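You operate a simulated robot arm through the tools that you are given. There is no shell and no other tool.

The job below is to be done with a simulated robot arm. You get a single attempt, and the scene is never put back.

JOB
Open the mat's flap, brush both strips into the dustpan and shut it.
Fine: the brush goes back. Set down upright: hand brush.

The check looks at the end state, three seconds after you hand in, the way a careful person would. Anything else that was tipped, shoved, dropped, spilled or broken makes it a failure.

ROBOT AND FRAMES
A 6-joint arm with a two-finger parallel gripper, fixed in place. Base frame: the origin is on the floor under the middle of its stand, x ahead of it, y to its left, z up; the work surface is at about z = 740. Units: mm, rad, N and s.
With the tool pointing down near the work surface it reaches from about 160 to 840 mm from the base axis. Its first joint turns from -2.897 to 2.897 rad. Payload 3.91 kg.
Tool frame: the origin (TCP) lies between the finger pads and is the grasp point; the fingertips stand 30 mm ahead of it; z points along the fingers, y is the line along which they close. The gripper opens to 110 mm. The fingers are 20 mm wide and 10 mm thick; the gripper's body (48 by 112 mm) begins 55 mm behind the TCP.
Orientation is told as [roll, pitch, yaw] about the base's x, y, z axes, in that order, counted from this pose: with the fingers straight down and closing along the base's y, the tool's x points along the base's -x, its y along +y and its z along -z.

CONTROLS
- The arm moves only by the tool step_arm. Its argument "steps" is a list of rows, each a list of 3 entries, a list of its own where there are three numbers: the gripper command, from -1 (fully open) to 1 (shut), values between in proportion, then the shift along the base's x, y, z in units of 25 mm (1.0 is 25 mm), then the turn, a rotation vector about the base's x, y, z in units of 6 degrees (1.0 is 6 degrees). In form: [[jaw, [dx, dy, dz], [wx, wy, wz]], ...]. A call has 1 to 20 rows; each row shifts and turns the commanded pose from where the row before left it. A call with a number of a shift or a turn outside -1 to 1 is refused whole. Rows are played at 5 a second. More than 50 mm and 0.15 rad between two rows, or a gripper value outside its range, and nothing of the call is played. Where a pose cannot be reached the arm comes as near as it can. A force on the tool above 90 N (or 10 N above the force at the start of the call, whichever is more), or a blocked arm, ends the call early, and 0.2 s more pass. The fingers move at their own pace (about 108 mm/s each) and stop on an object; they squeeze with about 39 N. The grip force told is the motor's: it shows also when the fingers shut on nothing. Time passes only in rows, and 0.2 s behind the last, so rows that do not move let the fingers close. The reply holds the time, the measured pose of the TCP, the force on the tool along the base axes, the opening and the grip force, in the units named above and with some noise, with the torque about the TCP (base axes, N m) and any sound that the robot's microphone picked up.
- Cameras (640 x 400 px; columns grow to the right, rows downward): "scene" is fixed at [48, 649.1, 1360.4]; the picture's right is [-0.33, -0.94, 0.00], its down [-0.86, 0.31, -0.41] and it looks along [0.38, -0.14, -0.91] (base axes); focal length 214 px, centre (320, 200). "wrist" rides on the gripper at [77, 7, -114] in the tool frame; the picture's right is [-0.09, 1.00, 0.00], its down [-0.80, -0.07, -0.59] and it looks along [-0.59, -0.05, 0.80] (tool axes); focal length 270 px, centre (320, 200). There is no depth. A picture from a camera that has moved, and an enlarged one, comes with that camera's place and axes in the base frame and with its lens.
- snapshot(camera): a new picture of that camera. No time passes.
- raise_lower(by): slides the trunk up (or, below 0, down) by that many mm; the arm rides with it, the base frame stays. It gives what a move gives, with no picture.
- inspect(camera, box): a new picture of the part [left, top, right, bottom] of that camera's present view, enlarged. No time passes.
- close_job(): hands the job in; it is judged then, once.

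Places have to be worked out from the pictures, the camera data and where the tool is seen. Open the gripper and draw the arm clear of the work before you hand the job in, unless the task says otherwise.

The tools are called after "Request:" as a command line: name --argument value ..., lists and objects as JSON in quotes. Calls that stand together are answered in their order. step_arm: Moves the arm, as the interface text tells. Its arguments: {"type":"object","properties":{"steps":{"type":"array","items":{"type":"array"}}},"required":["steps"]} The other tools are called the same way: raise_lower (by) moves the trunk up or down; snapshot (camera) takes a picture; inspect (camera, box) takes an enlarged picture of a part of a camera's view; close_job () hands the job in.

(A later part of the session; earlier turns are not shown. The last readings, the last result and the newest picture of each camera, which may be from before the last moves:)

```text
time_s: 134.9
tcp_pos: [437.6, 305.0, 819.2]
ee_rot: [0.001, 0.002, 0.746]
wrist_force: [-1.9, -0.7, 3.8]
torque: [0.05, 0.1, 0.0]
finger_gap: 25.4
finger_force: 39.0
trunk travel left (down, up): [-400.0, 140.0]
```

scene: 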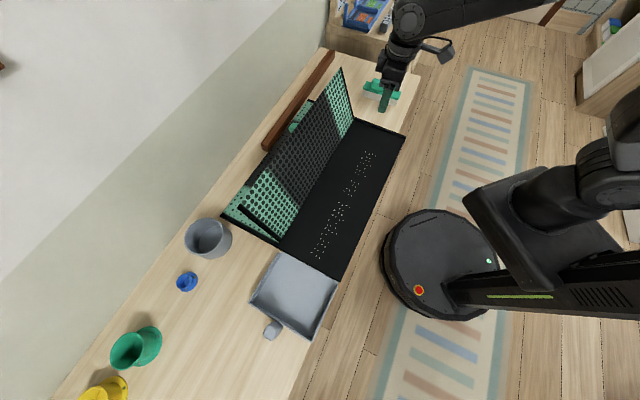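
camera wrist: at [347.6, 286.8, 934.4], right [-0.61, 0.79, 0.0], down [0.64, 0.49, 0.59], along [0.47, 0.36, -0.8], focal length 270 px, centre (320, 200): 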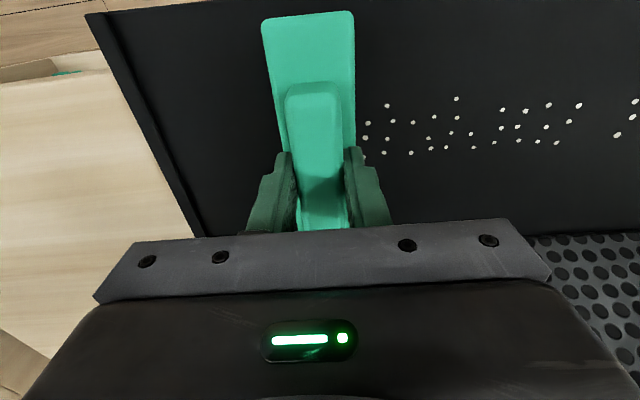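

Contact is now 5 N. I add half a millimetre and sweep in short calls, watching both force and granules.

Request:
step_arm --steps '[[1, [0, 0, -0.02], [0, 0, 0]], [1, [-0.25, 0.275, 0], [0, 0, 0]], [1, [-0.25, 0.275, 0], [0, 0, 0]], [1, [-0.25, 0.275, 0], [0, 0, 0]], [1, [-0.25, 0.275, 0], [0, 0, 0]]]'

Request:
snapshot --camera "wrist"

Request:
inspect --camera "scene" --box '[290, 100, 420, 270]'

```text
time_s: 136.1
tcp_pos: [415.1, 330.4, 817.6]
ee_rot: [0.0, -0.001, 0.747]
wrist_force: [9.0, -11.0, 22.6]
torque: [-0.32, -0.55, -0.02]
finger_gap: 25.5
finger_force: 39.5
trunk travel left (down, up): [-400.0, 140.0]
```

```text
taken
camera wrist: at [351.4, 283.9, 932.6], right [-0.61, 0.79, 0.0], down [0.63, 0.49, 0.6], along [0.47, 0.37, -0.8], focal length 270 px, centre (320, 200)
```

wrist: 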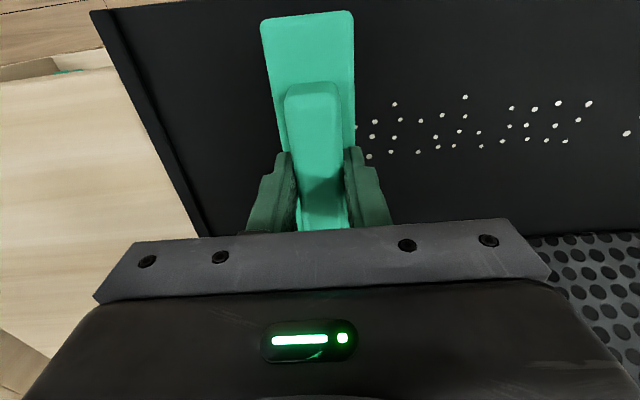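

```text
2.35 times, centred on (355, 185) of scene
camera zoom: at [48.0, 649.1, 1360.4], right [-0.33, -0.94, 0.0], down [-0.86, 0.31, -0.41], along [0.38, -0.14, -0.91], focal length 505 px, centre (238, 235)
```

zoom: 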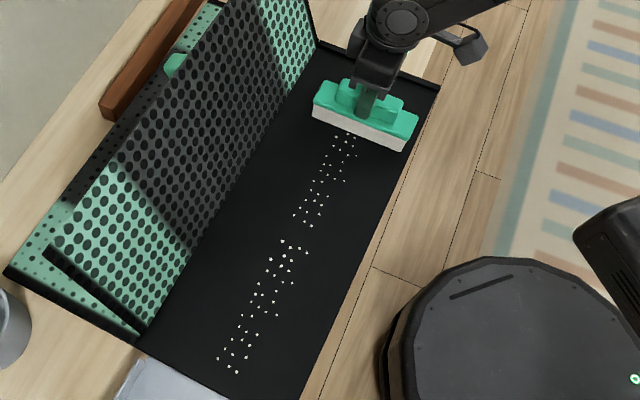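

The normal force rose to about 24 N, which is more than needed. I ease off 0.7 mm and continue 45 mm to see whether granules are collected or left behind.

Request:
step_arm --steps '[[1, [-0.25, 0.275, 0.02], [0, 0, 0]], [1, [-0.25, 0.275, 0.01], [0, 0, 0]], [1, [-0.25, 0.275, 0], [0, 0, 0]], [1, [-0.25, 0.275, 0], [0, 0, 0]], [1, [-0.25, 0.275, 0], [0, 0, 0]]]'

Request:
snapshot --camera "wrist"

Request:
inspect --camera "scene" --box '[320, 100, 400, 200]'

```text
time_s: 137.3
tcp_pos: [381.9, 364.8, 818.6]
ee_rot: [0.0, 0.0, 0.747]
wrist_force: [2.8, -2.8, 8.6]
torque: [0.07, -0.29, -0.04]
finger_gap: 25.2
finger_force: 39.4
trunk travel left (down, up): [-400.0, 140.0]
```

```text
taken
camera wrist: at [318.6, 319.4, 932.8], right [-0.61, 0.79, 0.0], down [0.64, 0.49, 0.59], along [0.47, 0.37, -0.8], focal length 270 px, centre (320, 200)
```

wrist: 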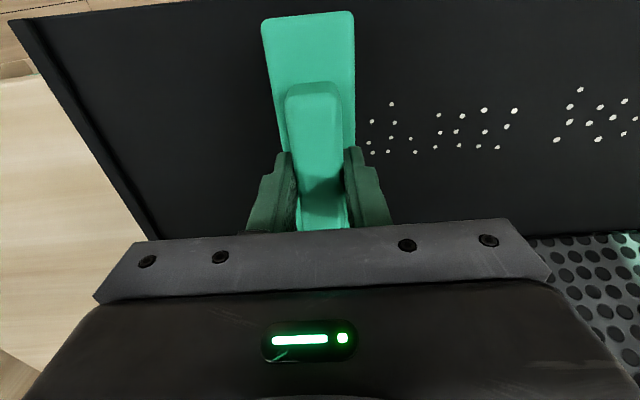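

```text
4.00 times, centred on (360, 150) of scene
camera zoom: at [48.0, 649.1, 1360.4], right [-0.33, -0.94, 0.0], down [-0.86, 0.31, -0.41], along [0.38, -0.14, -0.91], focal length 858 px, centre (160, 400)
```

zoom: 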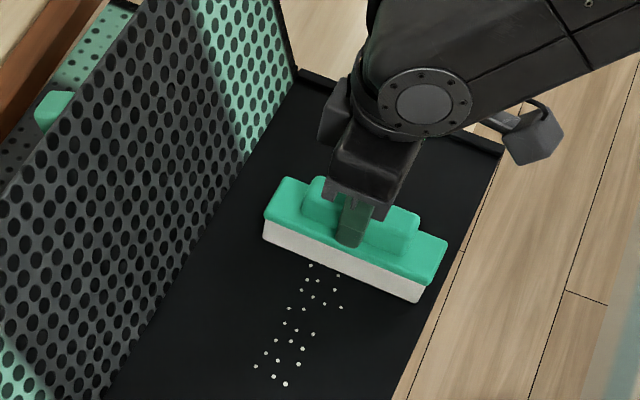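

Now it works: with ~10 N the area behind the brush is clean and the granules gather at its front. I carry on with that pressure.

Request:
step_arm --steps '[[1, [-0.272, 0.3, 0], [0, 0, 0]], [1, [-0.272, 0.3, 0], [0, 0, 0]], [1, [-0.272, 0.3, 0], [0, 0, 0]], [1, [-0.272, 0.3, 0], [0, 0, 0]], [1, [-0.272, 0.3, 0], [0, 0, 0]]]'

Request:
snapshot --camera "wrist"

Request:
inspect --camera "scene" --box '[290, 100, 420, 270]'

```text
time_s: 138.5
tcp_pos: [346.8, 405.4, 819.1]
ee_rot: [0.0, 0.001, 0.749]
wrist_force: [0.7, -1.8, 1.4]
torque: [0.01, 0.02, 0.0]
finger_gap: 25.1
finger_force: 38.8
trunk travel left (down, up): [-400.0, 140.0]
```

```text
taken
camera wrist: at [285.3, 358.5, 932.9], right [-0.61, 0.79, 0.0], down [0.64, 0.49, 0.59], along [0.47, 0.36, -0.8], focal length 270 px, centre (320, 200)
```

wrist: 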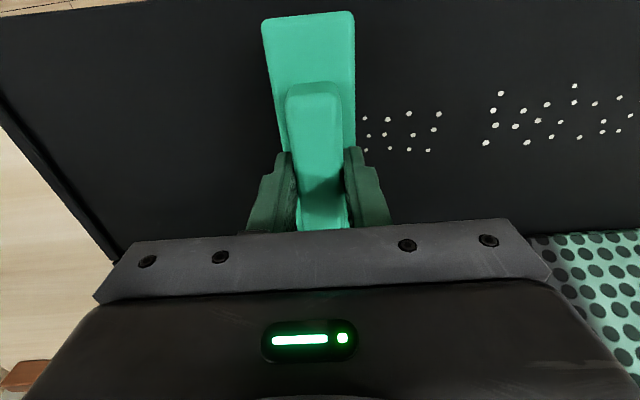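

```text
2.35 times, centred on (355, 185) of scene
camera zoom: at [48.0, 649.1, 1360.4], right [-0.33, -0.94, 0.0], down [-0.86, 0.31, -0.41], along [0.38, -0.14, -0.91], focal length 505 px, centre (238, 235)
```

zoom: 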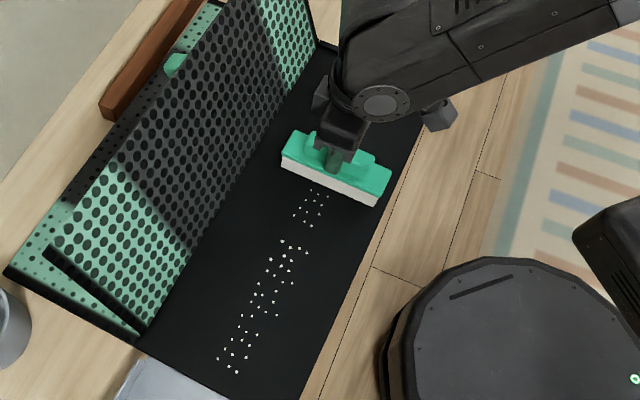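

Still clean behind, but the pressure has dropped to ~2.5 N as the pose changes. I lower 0.6 mm and continue, trimming height as I go.

Request:
step_arm --steps '[[1, [0, 0, -0.025], [0, 0, 0]], [1, [-0.272, 0.3, -0.004], [0, 0, 0]], [1, [-0.272, 0.3, -0.004], [0, 0, 0]], [1, [-0.272, 0.3, -0.004], [0, 0, 0]], [1, [-0.272, 0.3, -0.004], [0, 0, 0]]]'

Request:
snapshot --camera "wrist"

```text
time_s: 139.7
tcp_pos: [322.4, 432.4, 818.5]
ee_rot: [0.0, -0.001, 0.748]
wrist_force: [7.0, -6.2, 13.6]
torque: [-0.38, -0.18, 0.11]
finger_gap: 25.2
finger_force: 39.5
trunk travel left (down, up): [-400.0, 140.0]
```

```text
taken
camera wrist: at [258.1, 386.8, 932.6], right [-0.61, 0.79, 0.0], down [0.64, 0.49, 0.6], along [0.47, 0.36, -0.8], focal length 270 px, centre (320, 200)
```

wrist: 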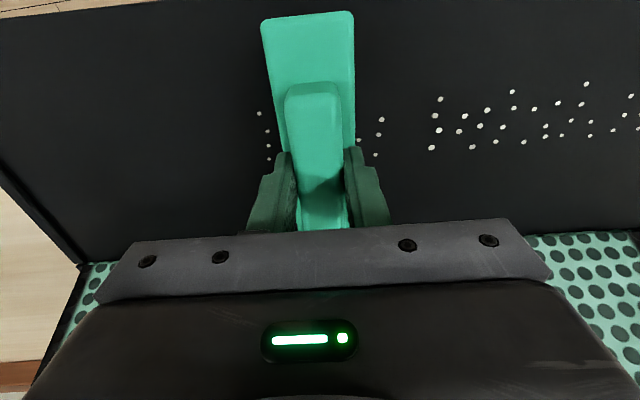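

Four granules slipped out behind when pressure was low: evidently the bristles drag them along underneath. I lift, go back behind those four, and resume with steadier pressure (~15–18 N).

Request:
step_arm --steps '[[1, [0, 0, 0.5], [0, 0, 0]], [1, [0.6, -0.65, 0], [0, 0, 0]], [1, [0.6, -0.65, 0], [0, 0, 0]], [1, [0.6, -0.65, 0], [0, 0, 0]], [1, [0.36, -0.39, 0], [0, 0, 0]], [1, [0, 0, 0], [0, 0, 0]]]'

Request:
snapshot --camera "wrist"

Request:
inspect --camera "scene" --box '[290, 100, 420, 270]'

```text
time_s: 141.1
tcp_pos: [375.2, 375.3, 827.8]
ee_rot: [-0.001, 0.002, 0.746]
wrist_force: [0.3, -0.2, -0.4]
torque: [-0.01, -0.02, 0.02]
finger_gap: 25.3
finger_force: 39.0
trunk travel left (down, up): [-400.0, 140.0]
```

```text
taken
camera wrist: at [312.7, 328.4, 942.0], right [-0.61, 0.79, 0.0], down [0.64, 0.49, 0.59], along [0.47, 0.36, -0.8], focal length 270 px, centre (320, 200)
```

wrist: 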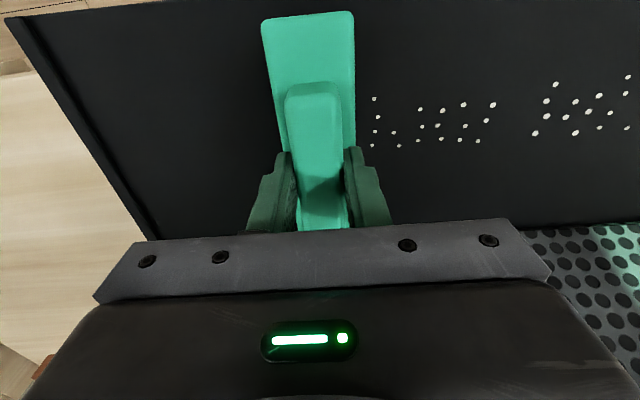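

```text
2.35 times, centred on (355, 185) of scene
camera zoom: at [48.0, 649.1, 1360.4], right [-0.33, -0.94, 0.0], down [-0.86, 0.31, -0.41], along [0.38, -0.14, -0.91], focal length 505 px, centre (238, 235)
```

zoom: 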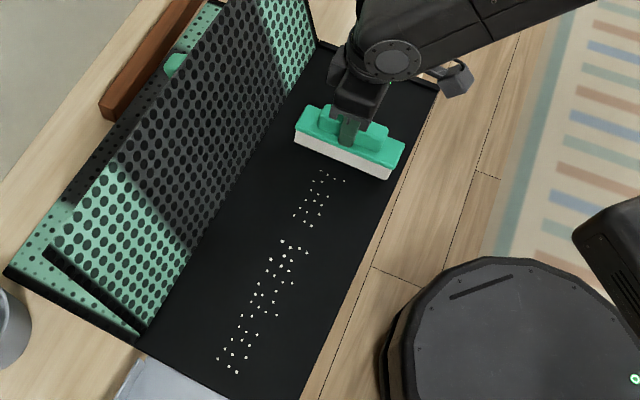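

I check whether anything lies under the brush now: lift a bit more and shift back to expose that area.

Request:
step_arm --steps '[[1, [0, 0, 0.6], [0, 0, 0]], [1, [0.6, -0.65, 0], [0, 0, 0]], [1, [0.6, -0.65, 0], [0, 0, 0]], [1, [0.6, -0.65, 0], [0, 0, 0]], [1, [0, 0, 0], [0, 0, 0]]]'

Request:
snapshot --camera "wrist"

Request:
inspect --camera "scene" --box '[310, 120, 410, 220]'

```text
time_s: 142.3
tcp_pos: [419.5, 327.9, 842.5]
ee_rot: [-0.001, 0.0, 0.747]
wrist_force: [0.8, -0.3, -0.6]
torque: [-0.01, 0.0, -0.03]
finger_gap: 25.4
finger_force: 38.5
trunk travel left (down, up): [-400.0, 140.0]
```

```text
taken
camera wrist: at [356.7, 279.9, 957.3], right [-0.61, 0.79, 0.0], down [0.64, 0.49, 0.59], along [0.47, 0.36, -0.8], focal length 270 px, centre (320, 200)
```

wrist: 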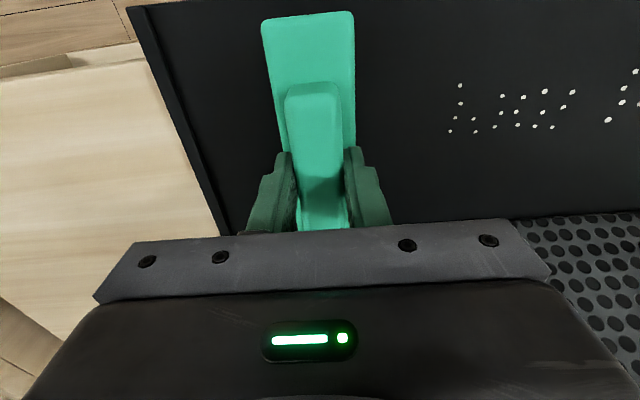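

```text
4.00 times, centred on (360, 170) of scene
camera zoom: at [48.0, 649.1, 1360.4], right [-0.33, -0.94, 0.0], down [-0.86, 0.31, -0.41], along [0.38, -0.14, -0.91], focal length 858 px, centre (160, 320)
```

zoom: 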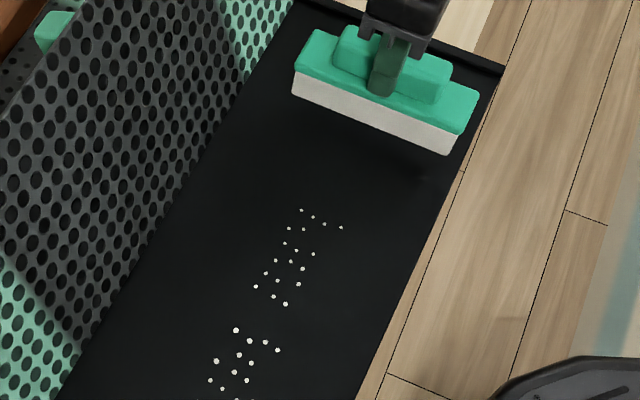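

That area is clean, with a line of dots left where contact had been lost. I zoom in on these dots to understand how the granules travel.

Request:
inspect --camera "wrist" --box '[420, 60, 640, 160]'

Request:
inspect --camera "scene" --box '[335, 160, 375, 200]'

Request:
inspect --camera "scene" --box '[340, 110, 410, 160]'

```text
2.91 times, centred on (530, 110) of wrist
camera zoom: at [356.7, 279.9, 957.3], right [-0.61, 0.79, 0.0], down [0.64, 0.49, 0.59], along [0.47, 0.36, -0.8], focal length 786 px, centre (-291, 462)
```

zoom: 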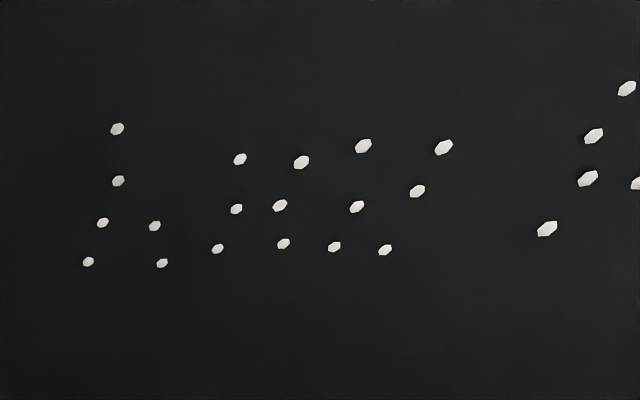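

```text
10.00 times, centred on (355, 180) of scene
camera zoom: at [48.0, 649.1, 1360.4], right [-0.33, -0.94, 0.0], down [-0.86, 0.31, -0.41], along [0.38, -0.14, -0.91], focal length 2145 px, centre (-30, 400)
```

zoom: 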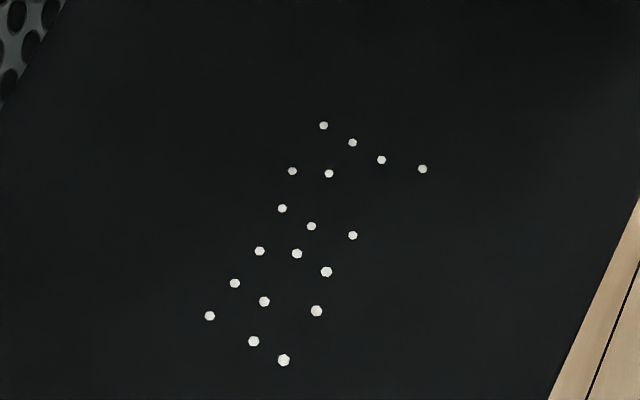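

```text
8.00 times, centred on (375, 135) of scene
camera zoom: at [48.0, 649.1, 1360.4], right [-0.33, -0.94, 0.0], down [-0.86, 0.31, -0.41], along [0.38, -0.14, -0.91], focal length 1716 px, centre (-120, 720)
```

zoom: 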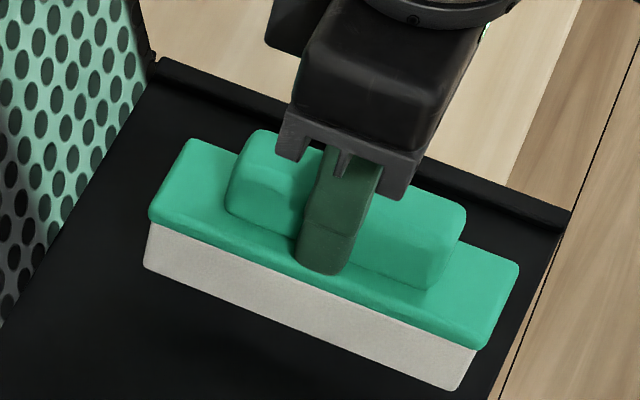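

The dots behave like drops dragged by a pressing brush and dropped when contact is lost. So I must keep steady pressure through the whole stroke. I return to just behind the line of dots and lower to contact.

Request:
step_arm --steps '[[1, [-0.54, 0.58, 0], [0, 0, 0]], [1, [-0.54, 0.58, 0], [0, 0, 0]], [1, [0, 0, -0.5], [0, 0, 0]], [1, [0, 0, -0.4], [0, 0, 0]], [1, [0, 0, -0.04], [0, 0, 0]], [1, [0, 0, 0], [0, 0, 0]]]'

```text
time_s: 143.7
tcp_pos: [393.1, 354.3, 821.7]
ee_rot: [-0.001, 0.0, 0.747]
wrist_force: [0.5, 0.3, -0.7]
torque: [0.01, 0.0, 0.02]
finger_gap: 25.8
finger_force: 39.1
trunk travel left (down, up): [-400.0, 140.0]
```

I lower in 1 mm, then half-millimetre, steps to reach about 15 N.

Request:
step_arm --steps '[[1, [0, 0, -0.05], [0, 0, 0]], [1, [0, 0, -0.05], [0, 0, 0]], [1, [0, 0, 0], [0, 0, 0]]]'

Request:
step_arm --steps '[[1, [0, 0, -0.02], [0, 0, 0]], [1, [0, 0, 0], [0, 0, 0]]]'

```text
time_s: 144.5
tcp_pos: [391.5, 355.3, 818.9]
ee_rot: [0.0, 0.0, 0.747]
wrist_force: [0.4, 0.1, 0.0]
torque: [0.0, -0.03, 0.03]
finger_gap: 25.4
finger_force: 38.8
trunk travel left (down, up): [-400.0, 140.0]
```

```text
time_s: 145.1
tcp_pos: [393.4, 354.8, 819.2]
ee_rot: [-0.001, 0.001, 0.748]
wrist_force: [0.6, 0.6, -0.7]
torque: [0.01, 0.02, -0.01]
finger_gap: 25.1
finger_force: 38.5
trunk travel left (down, up): [-400.0, 140.0]
```

Request:
step_arm --steps '[[1, [0, 0, -0.03], [0, 0, 0]], [1, [0, 0, 0], [0, 0, 0]]]'

```text
time_s: 145.7
tcp_pos: [392.7, 355.1, 817.7]
ee_rot: [0.0, -0.002, 0.746]
wrist_force: [1.2, 0.8, 8.8]
torque: [-0.21, 0.18, 0.0]
finger_gap: 25.3
finger_force: 38.6
trunk travel left (down, up): [-400.0, 140.0]
```

Contact is 10 N. I press slightly more and sweep 50 mm, then read the force.

Request:
step_arm --steps '[[1, [0, 0, -0.02], [0, 0, 0]], [1, [-0.272, 0.3, 0], [0, 0, 0]], [1, [-0.272, 0.3, 0], [0, 0, 0]], [1, [-0.272, 0.3, 0], [0, 0, 0]], [1, [-0.272, 0.3, 0], [0, 0, 0]]]'

```text
time_s: 146.9
tcp_pos: [365.5, 383.7, 817.1]
ee_rot: [-0.001, -0.002, 0.748]
wrist_force: [12.2, -15.0, 27.0]
torque: [-0.63, -0.48, 0.07]
finger_gap: 25.5
finger_force: 39.2
trunk travel left (down, up): [-400.0, 140.0]
```

28 N is a bit high; I ease up 0.5 mm and continue 40 mm.

Request:
step_arm --steps '[[1, [-0.272, 0.3, 0.022], [0, 0, 0]], [1, [-0.272, 0.3, 0], [0, 0, 0]], [1, [-0.272, 0.3, 0], [0, 0, 0]], [1, [-0.272, 0.3, 0], [0, 0, 0]]]'

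Request:
snapshot --camera "wrist"

Request:
inspect --camera "scene" --box '[290, 100, 420, 270]'

```text
time_s: 147.9
tcp_pos: [339.2, 416.0, 818.4]
ee_rot: [0.002, -0.003, 0.748]
wrist_force: [9.8, -11.4, 23.6]
torque: [-0.63, -0.25, 0.24]
finger_gap: 25.5
finger_force: 38.8
trunk travel left (down, up): [-400.0, 140.0]
```

```text
taken
camera wrist: at [275.9, 368.2, 932.4], right [-0.61, 0.79, 0.0], down [0.63, 0.49, 0.6], along [0.47, 0.37, -0.8], focal length 270 px, centre (320, 200)
```

wrist: 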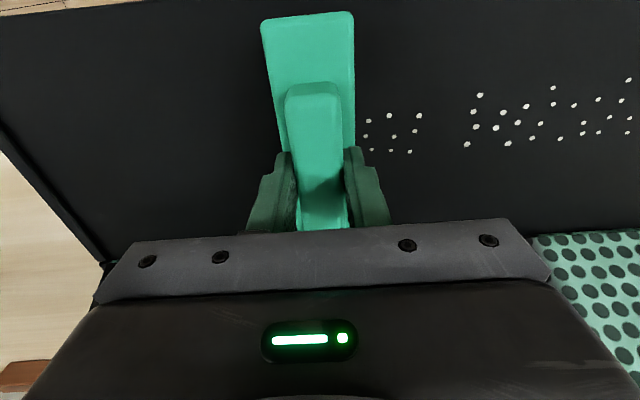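

```text
2.35 times, centred on (355, 185) of scene
camera zoom: at [48.0, 649.1, 1360.4], right [-0.33, -0.94, 0.0], down [-0.86, 0.31, -0.41], along [0.38, -0.14, -0.91], focal length 505 px, centre (238, 235)
```

zoom: 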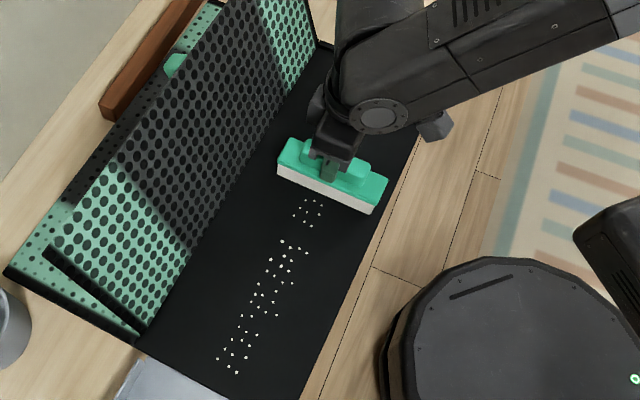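

Clean behind, and the mat is holding still. I continue in 40 mm strokes with force checks.

Request:
step_arm --steps '[[1, [-0.272, 0.3, 0], [0, 0, 0]], [1, [-0.272, 0.3, 0], [0, 0, 0]], [1, [-0.272, 0.3, 0], [0, 0, 0]], [1, [-0.272, 0.3, 0], [0, 0, 0]]]'

Request:
snapshot --camera "wrist"

```text
time_s: 148.9
tcp_pos: [310.0, 444.9, 818.1]
ee_rot: [0.002, -0.001, 0.747]
wrist_force: [11.2, -12.4, 24.0]
torque: [-0.28, -0.65, -0.03]
finger_gap: 25.3
finger_force: 38.9
trunk travel left (down, up): [-400.0, 140.0]
```

```text
taken
camera wrist: at [247.3, 397.7, 932.4], right [-0.61, 0.79, 0.0], down [0.64, 0.49, 0.6], along [0.47, 0.37, -0.8], focal length 270 px, centre (320, 200)
```

wrist: 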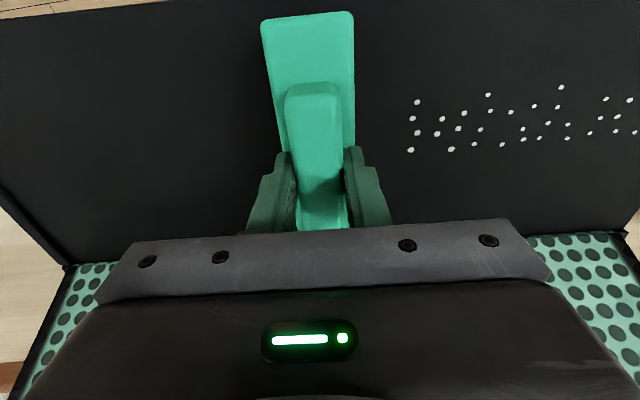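

Strip one is entirely gathered up and nothing is left behind. I continue toward strip two.

Request:
step_arm --steps '[[1, [-0.272, 0.3, 0], [0, 0, 0]], [1, [-0.272, 0.3, 0], [0, 0, 0]], [1, [-0.272, 0.3, 0], [0, 0, 0]], [1, [-0.272, 0.3, 0], [0, 0, 0]]]'

Request:
snapshot --camera "wrist"

Request:
inspect --camera "scene" --box '[220, 170, 360, 300]'

```text
time_s: 149.9
tcp_pos: [285.4, 471.3, 818.2]
ee_rot: [0.0, -0.004, 0.746]
wrist_force: [16.0, -17.6, 36.5]
torque: [-0.76, -0.7, 0.04]
finger_gap: 25.4
finger_force: 38.9
trunk travel left (down, up): [-400.0, 140.0]
```

```text
taken
camera wrist: at [221.6, 425.2, 932.1], right [-0.61, 0.79, 0.0], down [0.64, 0.49, 0.6], along [0.47, 0.37, -0.8], focal length 270 px, centre (320, 200)
```

wrist: 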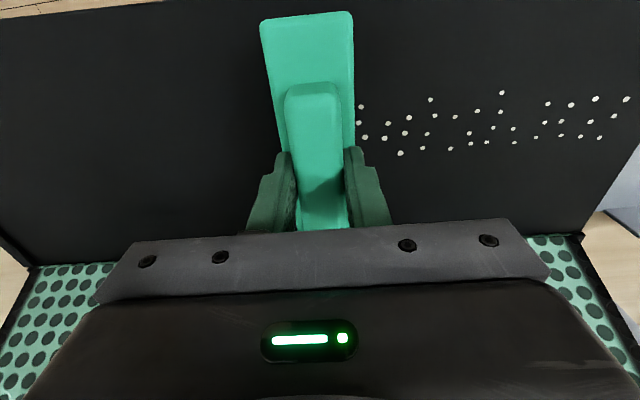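

```text
3.08 times, centred on (290, 235) of scene
camera zoom: at [48.0, 649.1, 1360.4], right [-0.33, -0.94, 0.0], down [-0.86, 0.31, -0.41], along [0.38, -0.14, -0.91], focal length 660 px, centre (412, 92)
```

zoom: 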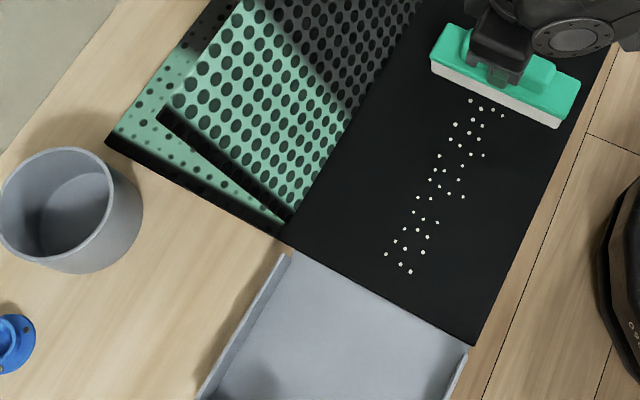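

Pressure crept to 37 N; I ease 0.7 mm and go on through strip two.

Request:
step_arm --steps '[[1, [-0.272, 0.3, 0.03], [0, 0, 0]], [1, [-0.272, 0.3, 0.004], [0, 0, 0]], [1, [-0.272, 0.3, 0], [0, 0, 0]], [1, [-0.272, 0.3, 0], [0, 0, 0]]]'

Request:
snapshot --camera "wrist"

```text
time_s: 150.9
tcp_pos: [258.2, 504.6, 818.4]
ee_rot: [0.004, 0.001, 0.746]
wrist_force: [6.7, -9.3, 17.1]
torque: [-0.19, -0.52, -0.08]
finger_gap: 25.5
finger_force: 39.0
trunk travel left (down, up): [-400.0, 140.0]
```

```text
taken
camera wrist: at [195.2, 457.1, 932.4], right [-0.61, 0.79, 0.0], down [0.64, 0.49, 0.59], along [0.47, 0.36, -0.8], focal length 270 px, centre (320, 200)
```

wrist: 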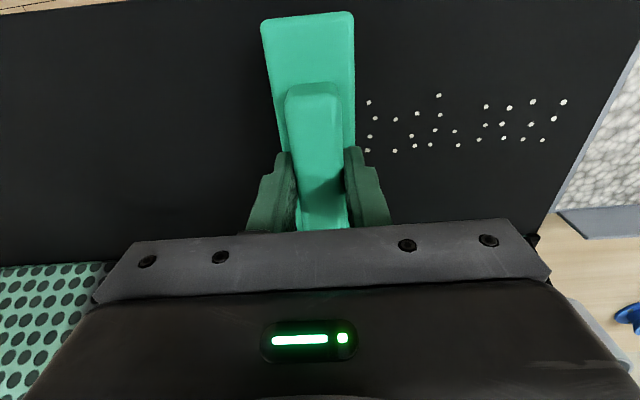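

The dustpan now holds a bed of granules — strip one counted as delivered. I continue through strip two at ~18 N.

Request:
step_arm --steps '[[1, [-0.272, 0.3, 0], [0, 0, 0]], [1, [-0.272, 0.3, 0], [0, 0, 0]], [1, [-0.272, 0.3, 0], [0, 0, 0]], [1, [-0.272, 0.3, 0], [0, 0, 0]]]'

Request:
snapshot --camera "wrist"

Request:
inspect --camera "scene" --box '[220, 170, 360, 360]'

```text
time_s: 151.9
tcp_pos: [229.1, 534.2, 817.3]
ee_rot: [0.001, -0.001, 0.749]
wrist_force: [2.4, -4.9, 6.5]
torque: [-0.07, -0.28, -0.14]
finger_gap: 25.6
finger_force: 39.2
trunk travel left (down, up): [-400.0, 140.0]
```

```text
taken
camera wrist: at [166.9, 488.2, 932.4], right [-0.61, 0.79, 0.0], down [0.64, 0.49, 0.59], along [0.47, 0.36, -0.8], focal length 270 px, centre (320, 200)
```

wrist: 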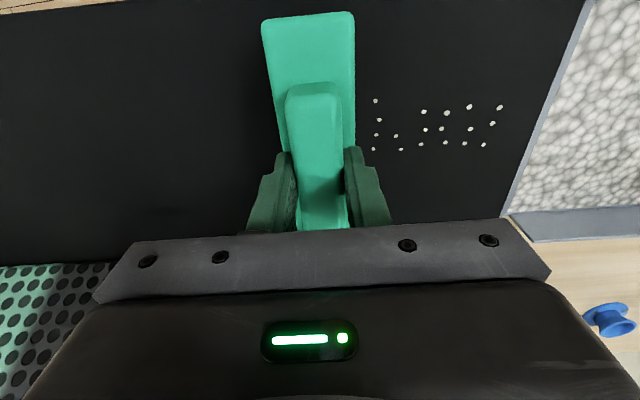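

```text
2.11 times, centred on (290, 265) of scene
camera zoom: at [48.0, 649.1, 1360.4], right [-0.33, -0.94, 0.0], down [-0.86, 0.31, -0.41], along [0.38, -0.14, -0.91], focal length 452 px, centre (383, 63)
```

zoom: 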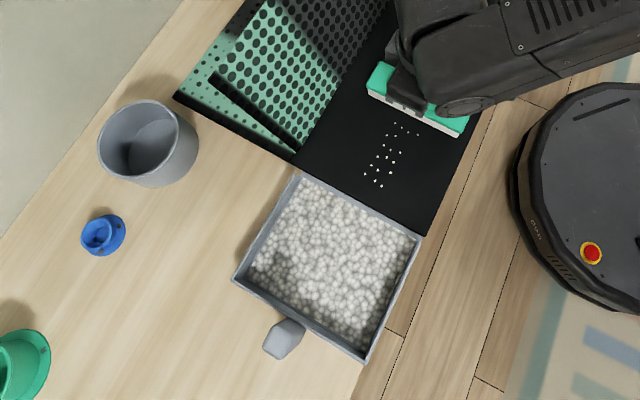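

The dustpan now shows a full bed from strip one. Pressure is down to ~7 N, so I press 0.6 mm more and continue through the rest of strip two.

Request:
step_arm --steps '[[1, [0, 0, -0.025], [0, 0, 0]], [1, [-0.272, 0.3, -0.003], [0, 0, 0]], [1, [-0.272, 0.3, -0.003], [0, 0, 0]], [1, [-0.272, 0.3, -0.003], [0, 0, 0]]]'

Request:
snapshot --camera "wrist"

```text
time_s: 152.9
tcp_pos: [208.8, 556.4, 817.6]
ee_rot: [0.001, -0.001, 0.747]
wrist_force: [6.0, -5.0, 11.8]
torque: [-0.21, -0.26, 0.12]
finger_gap: 25.2
finger_force: 39.0
trunk travel left (down, up): [-400.0, 140.0]
```

```text
taken
camera wrist: at [145.7, 509.5, 932.2], right [-0.61, 0.79, 0.0], down [0.64, 0.49, 0.6], along [0.47, 0.37, -0.8], focal length 270 px, centre (320, 200)
```

wrist: 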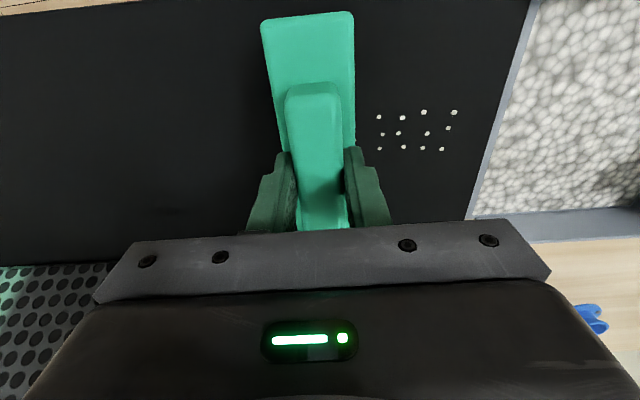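

Only the last rows of strip two remain ahead. I continue at this pressure.

Request:
step_arm --steps '[[1, [-0.272, 0.3, -0.008], [0, 0, 0]], [1, [-0.272, 0.3, -0.004], [0, 0, 0]], [1, [-0.272, 0.3, -0.004], [0, 0, 0]], [1, [-0.272, 0.3, -0.004], [0, 0, 0]]]'

Request:
snapshot --camera "wrist"

Request:
inspect --camera "scene" --box '[220, 170, 360, 360]'

```text
time_s: 153.9
tcp_pos: [180.8, 587.6, 818.1]
ee_rot: [0.002, -0.003, 0.748]
wrist_force: [5.1, -6.1, 10.7]
torque: [-0.2, -0.22, 0.05]
finger_gap: 25.3
finger_force: 39.7
trunk travel left (down, up): [-400.0, 140.0]
```

```text
taken
camera wrist: at [118.1, 541.3, 932.2], right [-0.61, 0.79, 0.0], down [0.64, 0.49, 0.6], along [0.47, 0.37, -0.8], focal length 270 px, centre (320, 200)
```

wrist: 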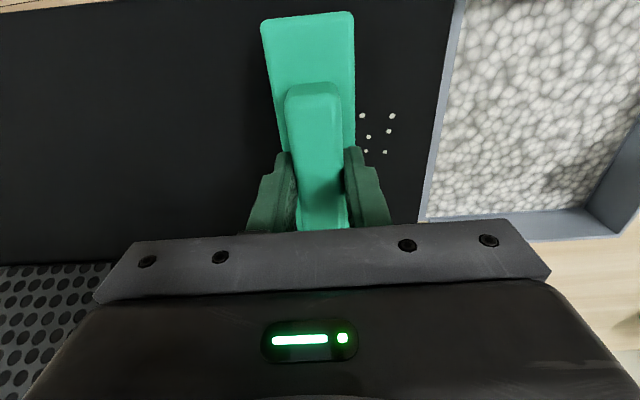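

```text
2.11 times, centred on (290, 265) of scene
camera zoom: at [48.0, 649.1, 1360.4], right [-0.33, -0.94, 0.0], down [-0.86, 0.31, -0.41], along [0.38, -0.14, -0.91], focal length 452 px, centre (383, 63)
```

zoom: 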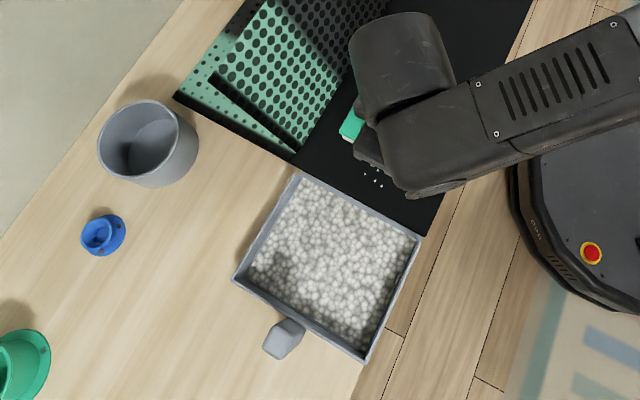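

Five granules remain just ahead. I sweep the last 45 mm, stopping before the dustpan's bed.

Request:
step_arm --steps '[[1, [-0.272, 0.3, -0.006], [0, 0, 0]], [1, [-0.272, 0.3, -0.004], [0, 0, 0]], [1, [-0.272, 0.3, -0.004], [0, 0, 0]], [1, [-0.272, 0.3, 0], [0, 0, 0]]]'

Request:
snapshot --camera "wrist"

```text
time_s: 154.9
tcp_pos: [154.5, 616.7, 817.5]
ee_rot: [0.002, -0.001, 0.749]
wrist_force: [5.3, -6.2, 9.4]
torque: [-0.23, -0.14, 0.14]
finger_gap: 25.1
finger_force: 38.6
trunk travel left (down, up): [-400.0, 140.0]
```

```text
taken
camera wrist: at [91.2, 569.7, 932.2], right [-0.61, 0.79, 0.0], down [0.64, 0.49, 0.6], along [0.47, 0.37, -0.8], focal length 270 px, centre (320, 200)
```

wrist: 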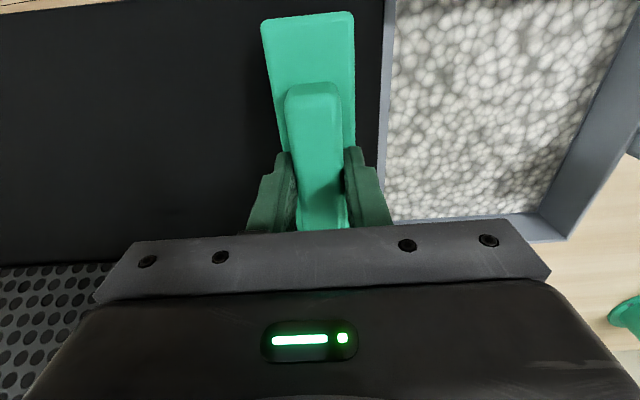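

No dots remain visible on the tray. I advance another 14 mm to carry the last ones to the edge, then lift and look.

Request:
step_arm --steps '[[1, [-0.22, 0.243, 0], [0, 0, 0]], [1, [-0.16, 0.177, 0], [0, 0, 0]], [1, [0, 0, 0], [0, 0, 0]]]'

Request:
snapshot --camera "wrist"

```text
time_s: 155.7
tcp_pos: [145.4, 627.8, 818.7]
ee_rot: [0.001, -0.001, 0.747]
wrist_force: [6.3, -6.3, 10.1]
torque: [-0.24, -0.34, -0.06]
finger_gap: 25.2
finger_force: 38.8
trunk travel left (down, up): [-400.0, 140.0]
```

```text
taken
camera wrist: at [82.4, 580.7, 932.2], right [-0.61, 0.79, 0.0], down [0.64, 0.49, 0.59], along [0.47, 0.36, -0.8], focal length 270 px, centre (320, 200)
```

wrist: 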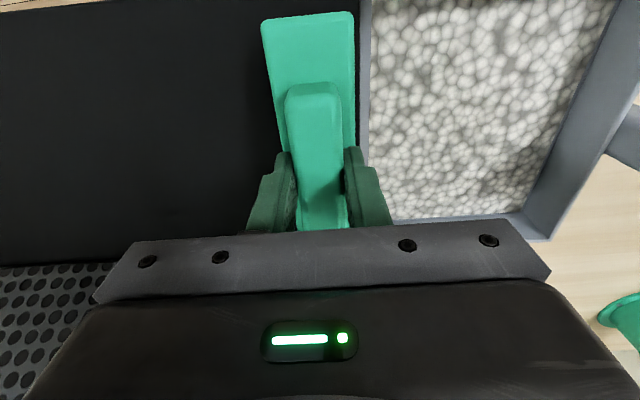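

The brush front is at the tray's edge. I lift it straight up 60 mm and pull back to check the whole tray.

Request:
step_arm --steps '[[1, [0, 0, 0.5], [0, 0, 0]], [1, [0, 0, 1], [0, 0, 0]], [1, [0, 0, 1], [0, 0, 0]], [1, [0.5, -0.5, 0.5], [0, 0, 0]], [1, [0.9, -0.9, 0.5], [0, 0, 0]], [1, [0.9, -0.9, 0], [0, 0, 0]], [1, [0.9, -0.9, 0], [0, 0, 0]], [1, [0.9, -0.9, 0], [0, 0, 0]], [1, [0, 0, 0], [0, 0, 0]]]'

Request:
snapshot --camera "wrist"

Request:
inspect --camera "scene" --box '[200, 100, 430, 370]'

```text
time_s: 157.7
tcp_pos: [250.6, 528.0, 903.1]
ee_rot: [0.001, 0.0, 0.747]
wrist_force: [-0.5, -0.2, -0.8]
torque: [0.02, 0.0, -0.01]
finger_gap: 25.2
finger_force: 39.0
trunk travel left (down, up): [-400.0, 140.0]
```

```text
taken
camera wrist: at [188.0, 481.8, 1017.8], right [-0.61, 0.79, 0.0], down [0.64, 0.49, 0.59], along [0.47, 0.36, -0.8], focal length 270 px, centre (320, 200)
```

wrist: 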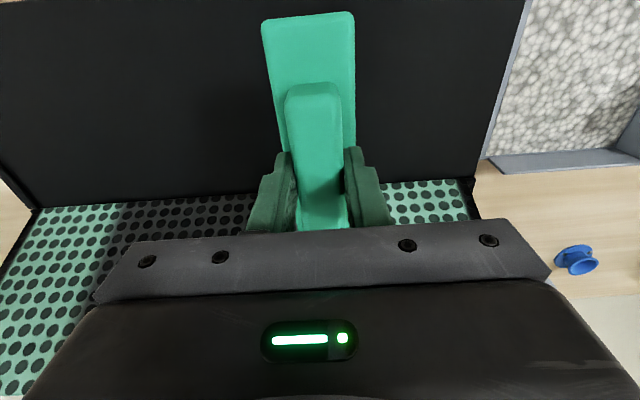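

```text
1.48 times, centred on (315, 235) of scene
camera zoom: at [48.0, 649.1, 1360.4], right [-0.33, -0.94, 0.0], down [-0.86, 0.31, -0.41], along [0.38, -0.14, -0.91], focal length 318 px, centre (327, 148)
```

zoom: 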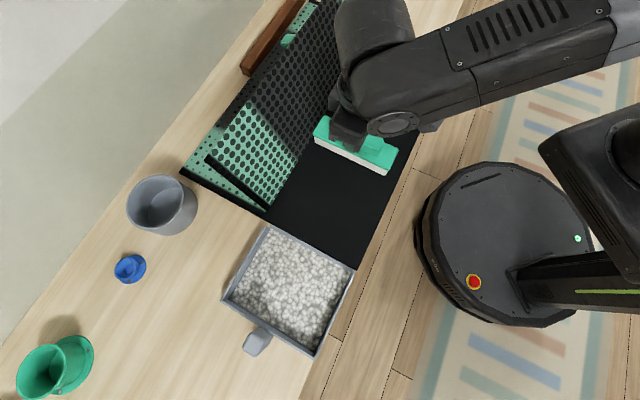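

The tray is empty and the dustpan full. I carry the brush back to its place, keeping to the base side of the flap until past the mat's end.

Request:
step_arm --steps '[[1, [0.949, -0.992, 0.2], [0, 0, 0]], [1, [0.949, -0.992, 0], [0, 0, 0]], [1, [0.949, -0.992, 0], [0, 0, 0]], [1, [0.949, -0.992, 0], [0, 0, 0]], [1, [0.949, -0.992, 0], [0, 0, 0]], [1, [0.949, -0.992, 0], [0, 0, 0]], [1, [0.949, -0.992, 0], [0, 0, 0]], [1, [0.949, -0.992, 0], [0, 0, 0]], [1, [0.949, -0.992, 0], [0, 0, 0]], [1, [0.949, -0.992, 0], [0, 0, 0]], [1, [0.949, -0.992, 0], [0, 0, 0]], [1, [0.949, -0.992, 0], [0, 0, 0]], [1, [0.949, -0.992, 0], [0, 0, 0]], [1, [0.926, -0.219, 0], [0, 0, 0.13]], [1, [0.926, -0.219, 0], [0, 0, 0.13]], [1, [0.926, -0.219, 0], [0, 0, 0.13]], [1, [0.926, -0.219, 0], [0, 0, 0]], [1, [0, 0, 0], [0, 0, 0]]]'

Request:
snapshot --camera "scene"

```text
time_s: 161.5
tcp_pos: [648.9, 181.9, 909.5]
ee_rot: [0.0, -0.001, 0.788]
wrist_force: [1.0, 0.1, -0.5]
torque: [-0.01, -0.04, 0.01]
finger_gap: 25.7
finger_force: 39.1
trunk travel left (down, up): [-400.0, 140.0]
```

```text
taken
```

scene: 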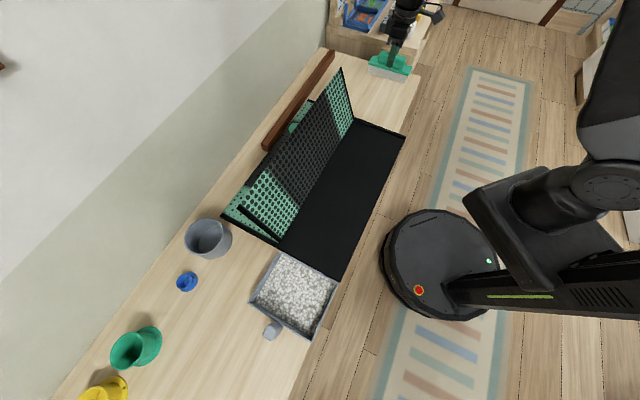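

The brush is over its original spot. I correct 2–3 mm and lower it, slowing near the table.

Request:
step_arm --steps '[[1, [0.09, 0.07, -1], [0, 0, 0]], [1, [0, 0, -1], [0, 0, 0]], [1, [0, 0, -1], [0, 0, 0]], [1, [0, 0, -0.6], [0, 0, 0]], [1, [0, 0, -0.15], [0, 0, 0]], [1, [0, 0, 0], [0, 0, 0]]]'

Request:
inspect --camera "scene" --box '[330, 50, 430, 130]'

```text
time_s: 162.9
tcp_pos: [651.9, 184.1, 815.5]
ee_rot: [0.0, 0.0, 0.789]
wrist_force: [-0.7, 0.7, -1.2]
torque: [0.01, -0.01, 0.01]
finger_gap: 25.2
finger_force: 39.5
trunk travel left (down, up): [-400.0, 140.0]
```

```text
5.00 times, centred on (380, 90) of scene
camera zoom: at [48.0, 649.1, 1360.4], right [-0.33, -0.94, 0.0], down [-0.86, 0.31, -0.41], along [0.38, -0.14, -0.91], focal length 1072 px, centre (20, 750)
```

zoom: 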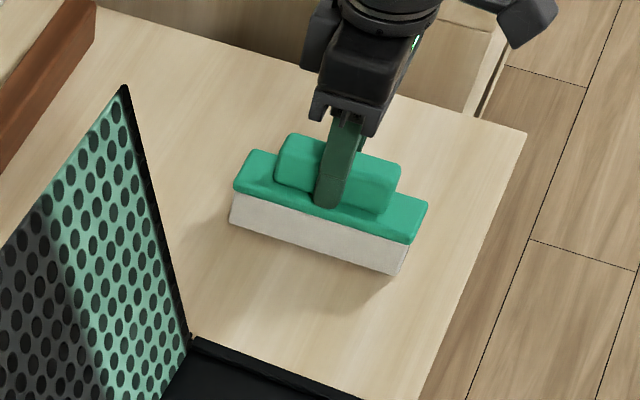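

It's about 3 mm above its place, positioned as before. I lower in 1 mm steps until it rests.

Request:
step_arm --steps '[[1, [0, 0, -0.05], [0, 0, 0]], [1, [0, 0, -0.05], [0, 0, 0]], [1, [0, 0, 0], [0, 0, 0]]]'

Request:
step_arm --steps '[[1, [0, 0, -0.03], [0, 0, 0]], [1, [0, 0, 0], [0, 0, 0]]]'

```text
time_s: 163.7
tcp_pos: [651.4, 184.0, 814.2]
ee_rot: [-0.001, 0.001, 0.789]
wrist_force: [0.6, 0.5, -0.8]
torque: [0.0, -0.01, -0.01]
finger_gap: 25.2
finger_force: 38.9
trunk travel left (down, up): [-400.0, 140.0]
```

```text
time_s: 164.3
tcp_pos: [649.7, 183.5, 811.7]
ee_rot: [0.0, 0.0, 0.79]
wrist_force: [0.2, -0.2, -0.6]
torque: [-0.02, 0.05, 0.0]
finger_gap: 25.3
finger_force: 38.9
trunk travel left (down, up): [-400.0, 140.0]
```

Request:
step_arm --steps '[[1, [0, 0, -0.03], [0, 0, 0]], [1, [0, 0, 0], [0, 0, 0]]]'

```text
time_s: 164.9
tcp_pos: [649.8, 184.3, 812.0]
ee_rot: [0.001, -0.001, 0.789]
wrist_force: [0.2, 0.2, -1.5]
torque: [-0.02, 0.01, -0.01]
finger_gap: 25.0
finger_force: 38.7
trunk travel left (down, up): [-400.0, 140.0]
```

Not resting yet; two more small steps down.

Request:
step_arm --steps '[[1, [0, 0, -0.03], [0, 0, 0]], [1, [0, 0, 0], [0, 0, 0]]]'

Request:
step_arm --steps '[[1, [0, 0, -0.02], [0, 0, 0]], [1, [0, 0, 0], [0, 0, 0]]]'

```text
time_s: 165.5
tcp_pos: [650.3, 183.3, 811.8]
ee_rot: [0.001, -0.002, 0.789]
wrist_force: [-0.2, 1.4, 4.1]
torque: [-0.07, 0.14, -0.02]
finger_gap: 25.5
finger_force: 39.4
trunk travel left (down, up): [-400.0, 140.0]
```

```text
time_s: 166.1
tcp_pos: [650.8, 183.4, 810.1]
ee_rot: [0.001, -0.001, 0.788]
wrist_force: [-1.6, 0.4, 9.7]
torque: [-0.03, 0.14, 0.0]
finger_gap: 25.4
finger_force: 38.8
trunk travel left (down, up): [-400.0, 140.0]
```

It rests on the table. I relieve the press, open the fingers evenly and rise straight up.

Request:
step_arm --steps '[[1, [0, 0, 0.025], [0, 0, 0]], [0.4, [0, 0, 0], [0, 0, 0]], [0.2, [0, 0, 0], [0, 0, 0]], [0, [0, 0, 0], [0, 0, 0]], [0, [0, 0, 0.3], [0, 0, 0]], [0, [0, 0, 1], [0, 0, 0]], [0, [0, 0, 1], [0, 0, 0]], [0, [0, 0, 1], [0, 0, 0]], [0, [0, 0, 0], [0, 0, 0]]]'

Request:
inspect --camera "scene" --box '[330, 50, 430, 130]'

Request:
snapshot --camera "wrist"

```text
time_s: 168.1
tcp_pos: [650.1, 184.4, 893.9]
ee_rot: [0.0, 0.0, 0.79]
wrist_force: [1.2, 0.9, 0.5]
torque: [0.02, 0.0, 0.02]
finger_gap: 55.0
finger_force: 0.1
trunk travel left (down, up): [-400.0, 140.0]
```

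```text
5.00 times, centred on (380, 90) of scene
camera zoom: at [48.0, 649.1, 1360.4], right [-0.33, -0.94, 0.0], down [-0.86, 0.31, -0.41], along [0.38, -0.14, -0.91], focal length 1072 px, centre (20, 750)
```

zoom: 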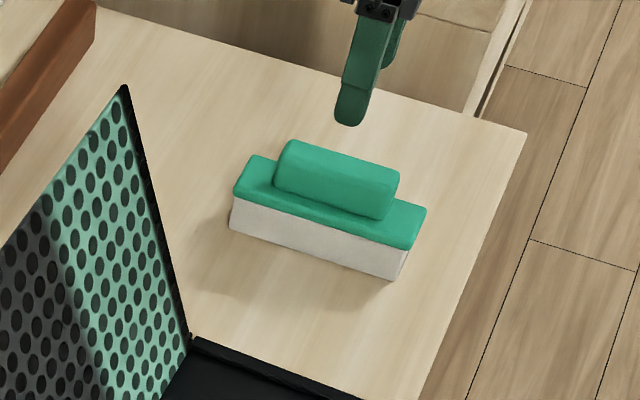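

```text
taken
camera wrist: at [589.7, 135.1, 1006.7], right [-0.64, 0.76, 0.0], down [0.61, 0.52, 0.59], along [0.45, 0.38, -0.8], focal length 270 px, centre (320, 200)
```

wrist: 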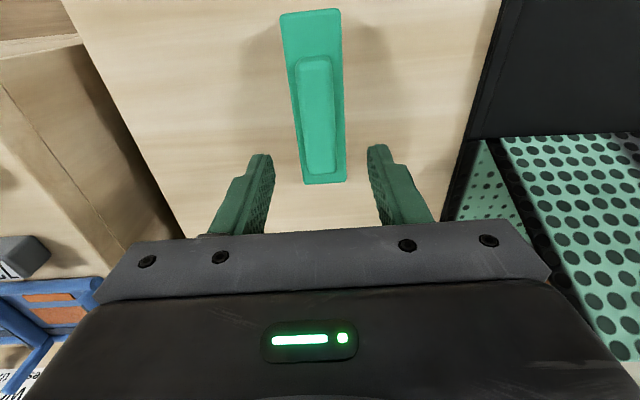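

The brush stands upright exactly where it was. Now to shut the flap: I rise to z 1010 (well above its top edge at ~934), and move to the far side of the flap, away from the tab.

Request:
step_arm --steps '[[1, [0, 0, 1], [0, 0, 0]], [1, [0, 0, 1], [0, 0, 0]], [1, [0, 0, 1], [0, 0, 0]], [1, [0, 0, 1], [0, 0, 0]], [1, [0, 0, 0.7], [0, 0, 0]], [1, [0, 0, 0], [0, 0, 0]]]'

Request:
step_arm --steps '[[1, [-0.3, 0.9, 0], [0, 0, 0]], [1, [-0.385, 0.933, 0], [0, 0, 0]], [1, [-0.385, 0.933, 0], [0, 0, 0]], [1, [-0.385, 0.933, 0], [0, 0, 0]], [1, [-0.385, 0.933, 0], [0, 0, 0]], [1, [-0.385, 0.933, 0], [0, 0, 0]], [1, [-0.385, 0.933, 0], [0, 0, 0]], [1, [-0.385, 0.933, 0], [0, 0, 0]], [1, [-0.385, 0.933, 0], [0, 0, 0]], [1, [-0.385, 0.933, 0], [0, 0, 0]], [1, [-0.385, 0.933, 0], [0, 0, 0]], [1, [-0.385, 0.933, 0], [0, 0, 0]], [1, [-0.385, 0.933, 0], [0, 0, 0]], [1, [-0.385, 0.933, 0], [0, 0, 0]], [1, [-0.385, 0.933, 0], [0, 0, 0]], [1, [0, 0, 0], [0, 0, 0]]]'

Request:
snapshot --camera "wrist"

Request:
snapshot --camera "scene"

```text
time_s: 169.5
tcp_pos: [652.5, 185.0, 1011.4]
ee_rot: [0.0, 0.0, 0.788]
wrist_force: [0.2, 1.1, -0.1]
torque: [-0.02, 0.03, 0.0]
finger_gap: 0.0
finger_force: 37.3
trunk travel left (down, up): [-400.0, 140.0]
```

```text
time_s: 172.9
tcp_pos: [510.0, 533.6, 1011.2]
ee_rot: [-0.001, 0.0, 0.788]
wrist_force: [-0.3, -0.2, 0.3]
torque: [-0.02, 0.02, 0.0]
finger_gap: 0.0
finger_force: 37.5
trunk travel left (down, up): [-400.0, 140.0]
```

```text
taken
camera wrist: at [448.3, 484.1, 1125.3], right [-0.64, 0.76, 0.0], down [0.61, 0.52, 0.59], along [0.45, 0.38, -0.8], focal length 270 px, centre (320, 200)
```

wrist: 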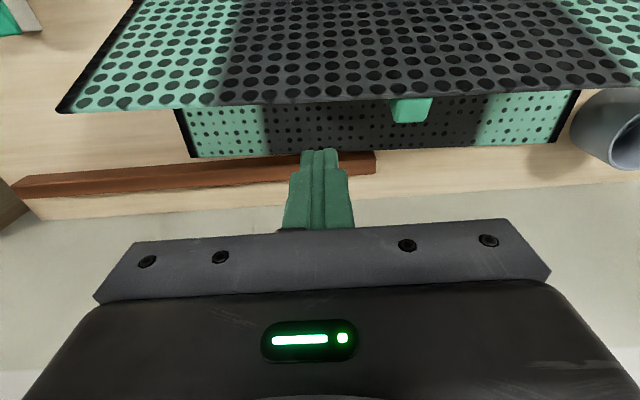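

```text
taken
```

scene: 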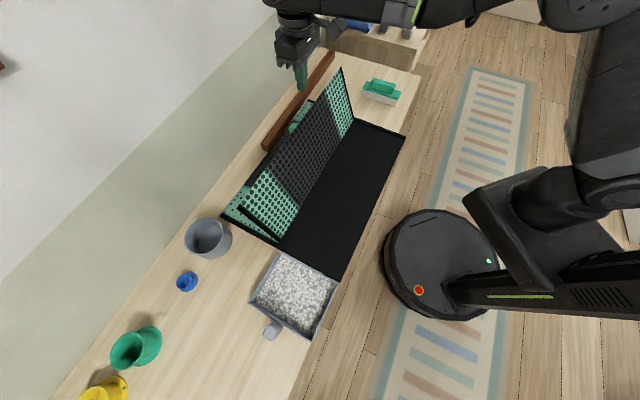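

The flap's top edge is about 20 mm base-side of the fingers and the tab is well off to one side. I shift 5 mm further out and lower the shut fingers behind it to z≈915.

Request:
step_arm --steps '[[1, [0.15, 0.15, -0.6], [0, 0, 0]], [1, [0, 0, -1], [0, 0, 0]], [1, [0, 0, -1], [0, 0, 0]], [1, [0, 0, -1], [0, 0, 0]], [1, [0, 0, -0.25], [0, 0, 0]], [1, [0, 0, 0], [0, 0, 0]]]'

Request:
snapshot --camera "wrist"

```text
time_s: 174.3
tcp_pos: [512.2, 537.0, 914.1]
ee_rot: [0.001, -0.001, 0.789]
wrist_force: [-0.5, -0.5, -0.2]
torque: [0.04, -0.03, -0.03]
finger_gap: 0.1
finger_force: 38.3
trunk travel left (down, up): [-400.0, 140.0]
```

```text
taken
camera wrist: at [451.5, 488.1, 1028.5], right [-0.64, 0.76, 0.0], down [0.61, 0.52, 0.59], along [0.45, 0.38, -0.8], focal length 270 px, centre (320, 200)
```

wrist: 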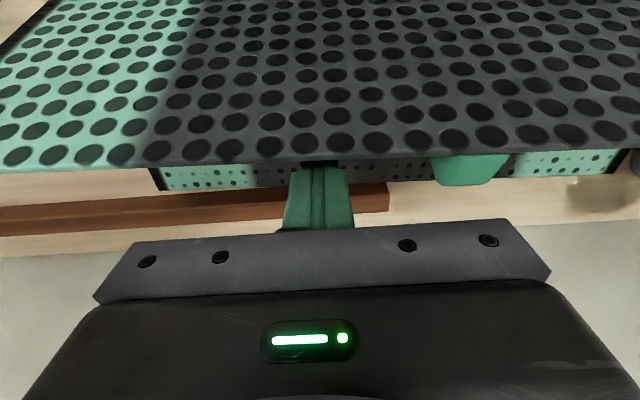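

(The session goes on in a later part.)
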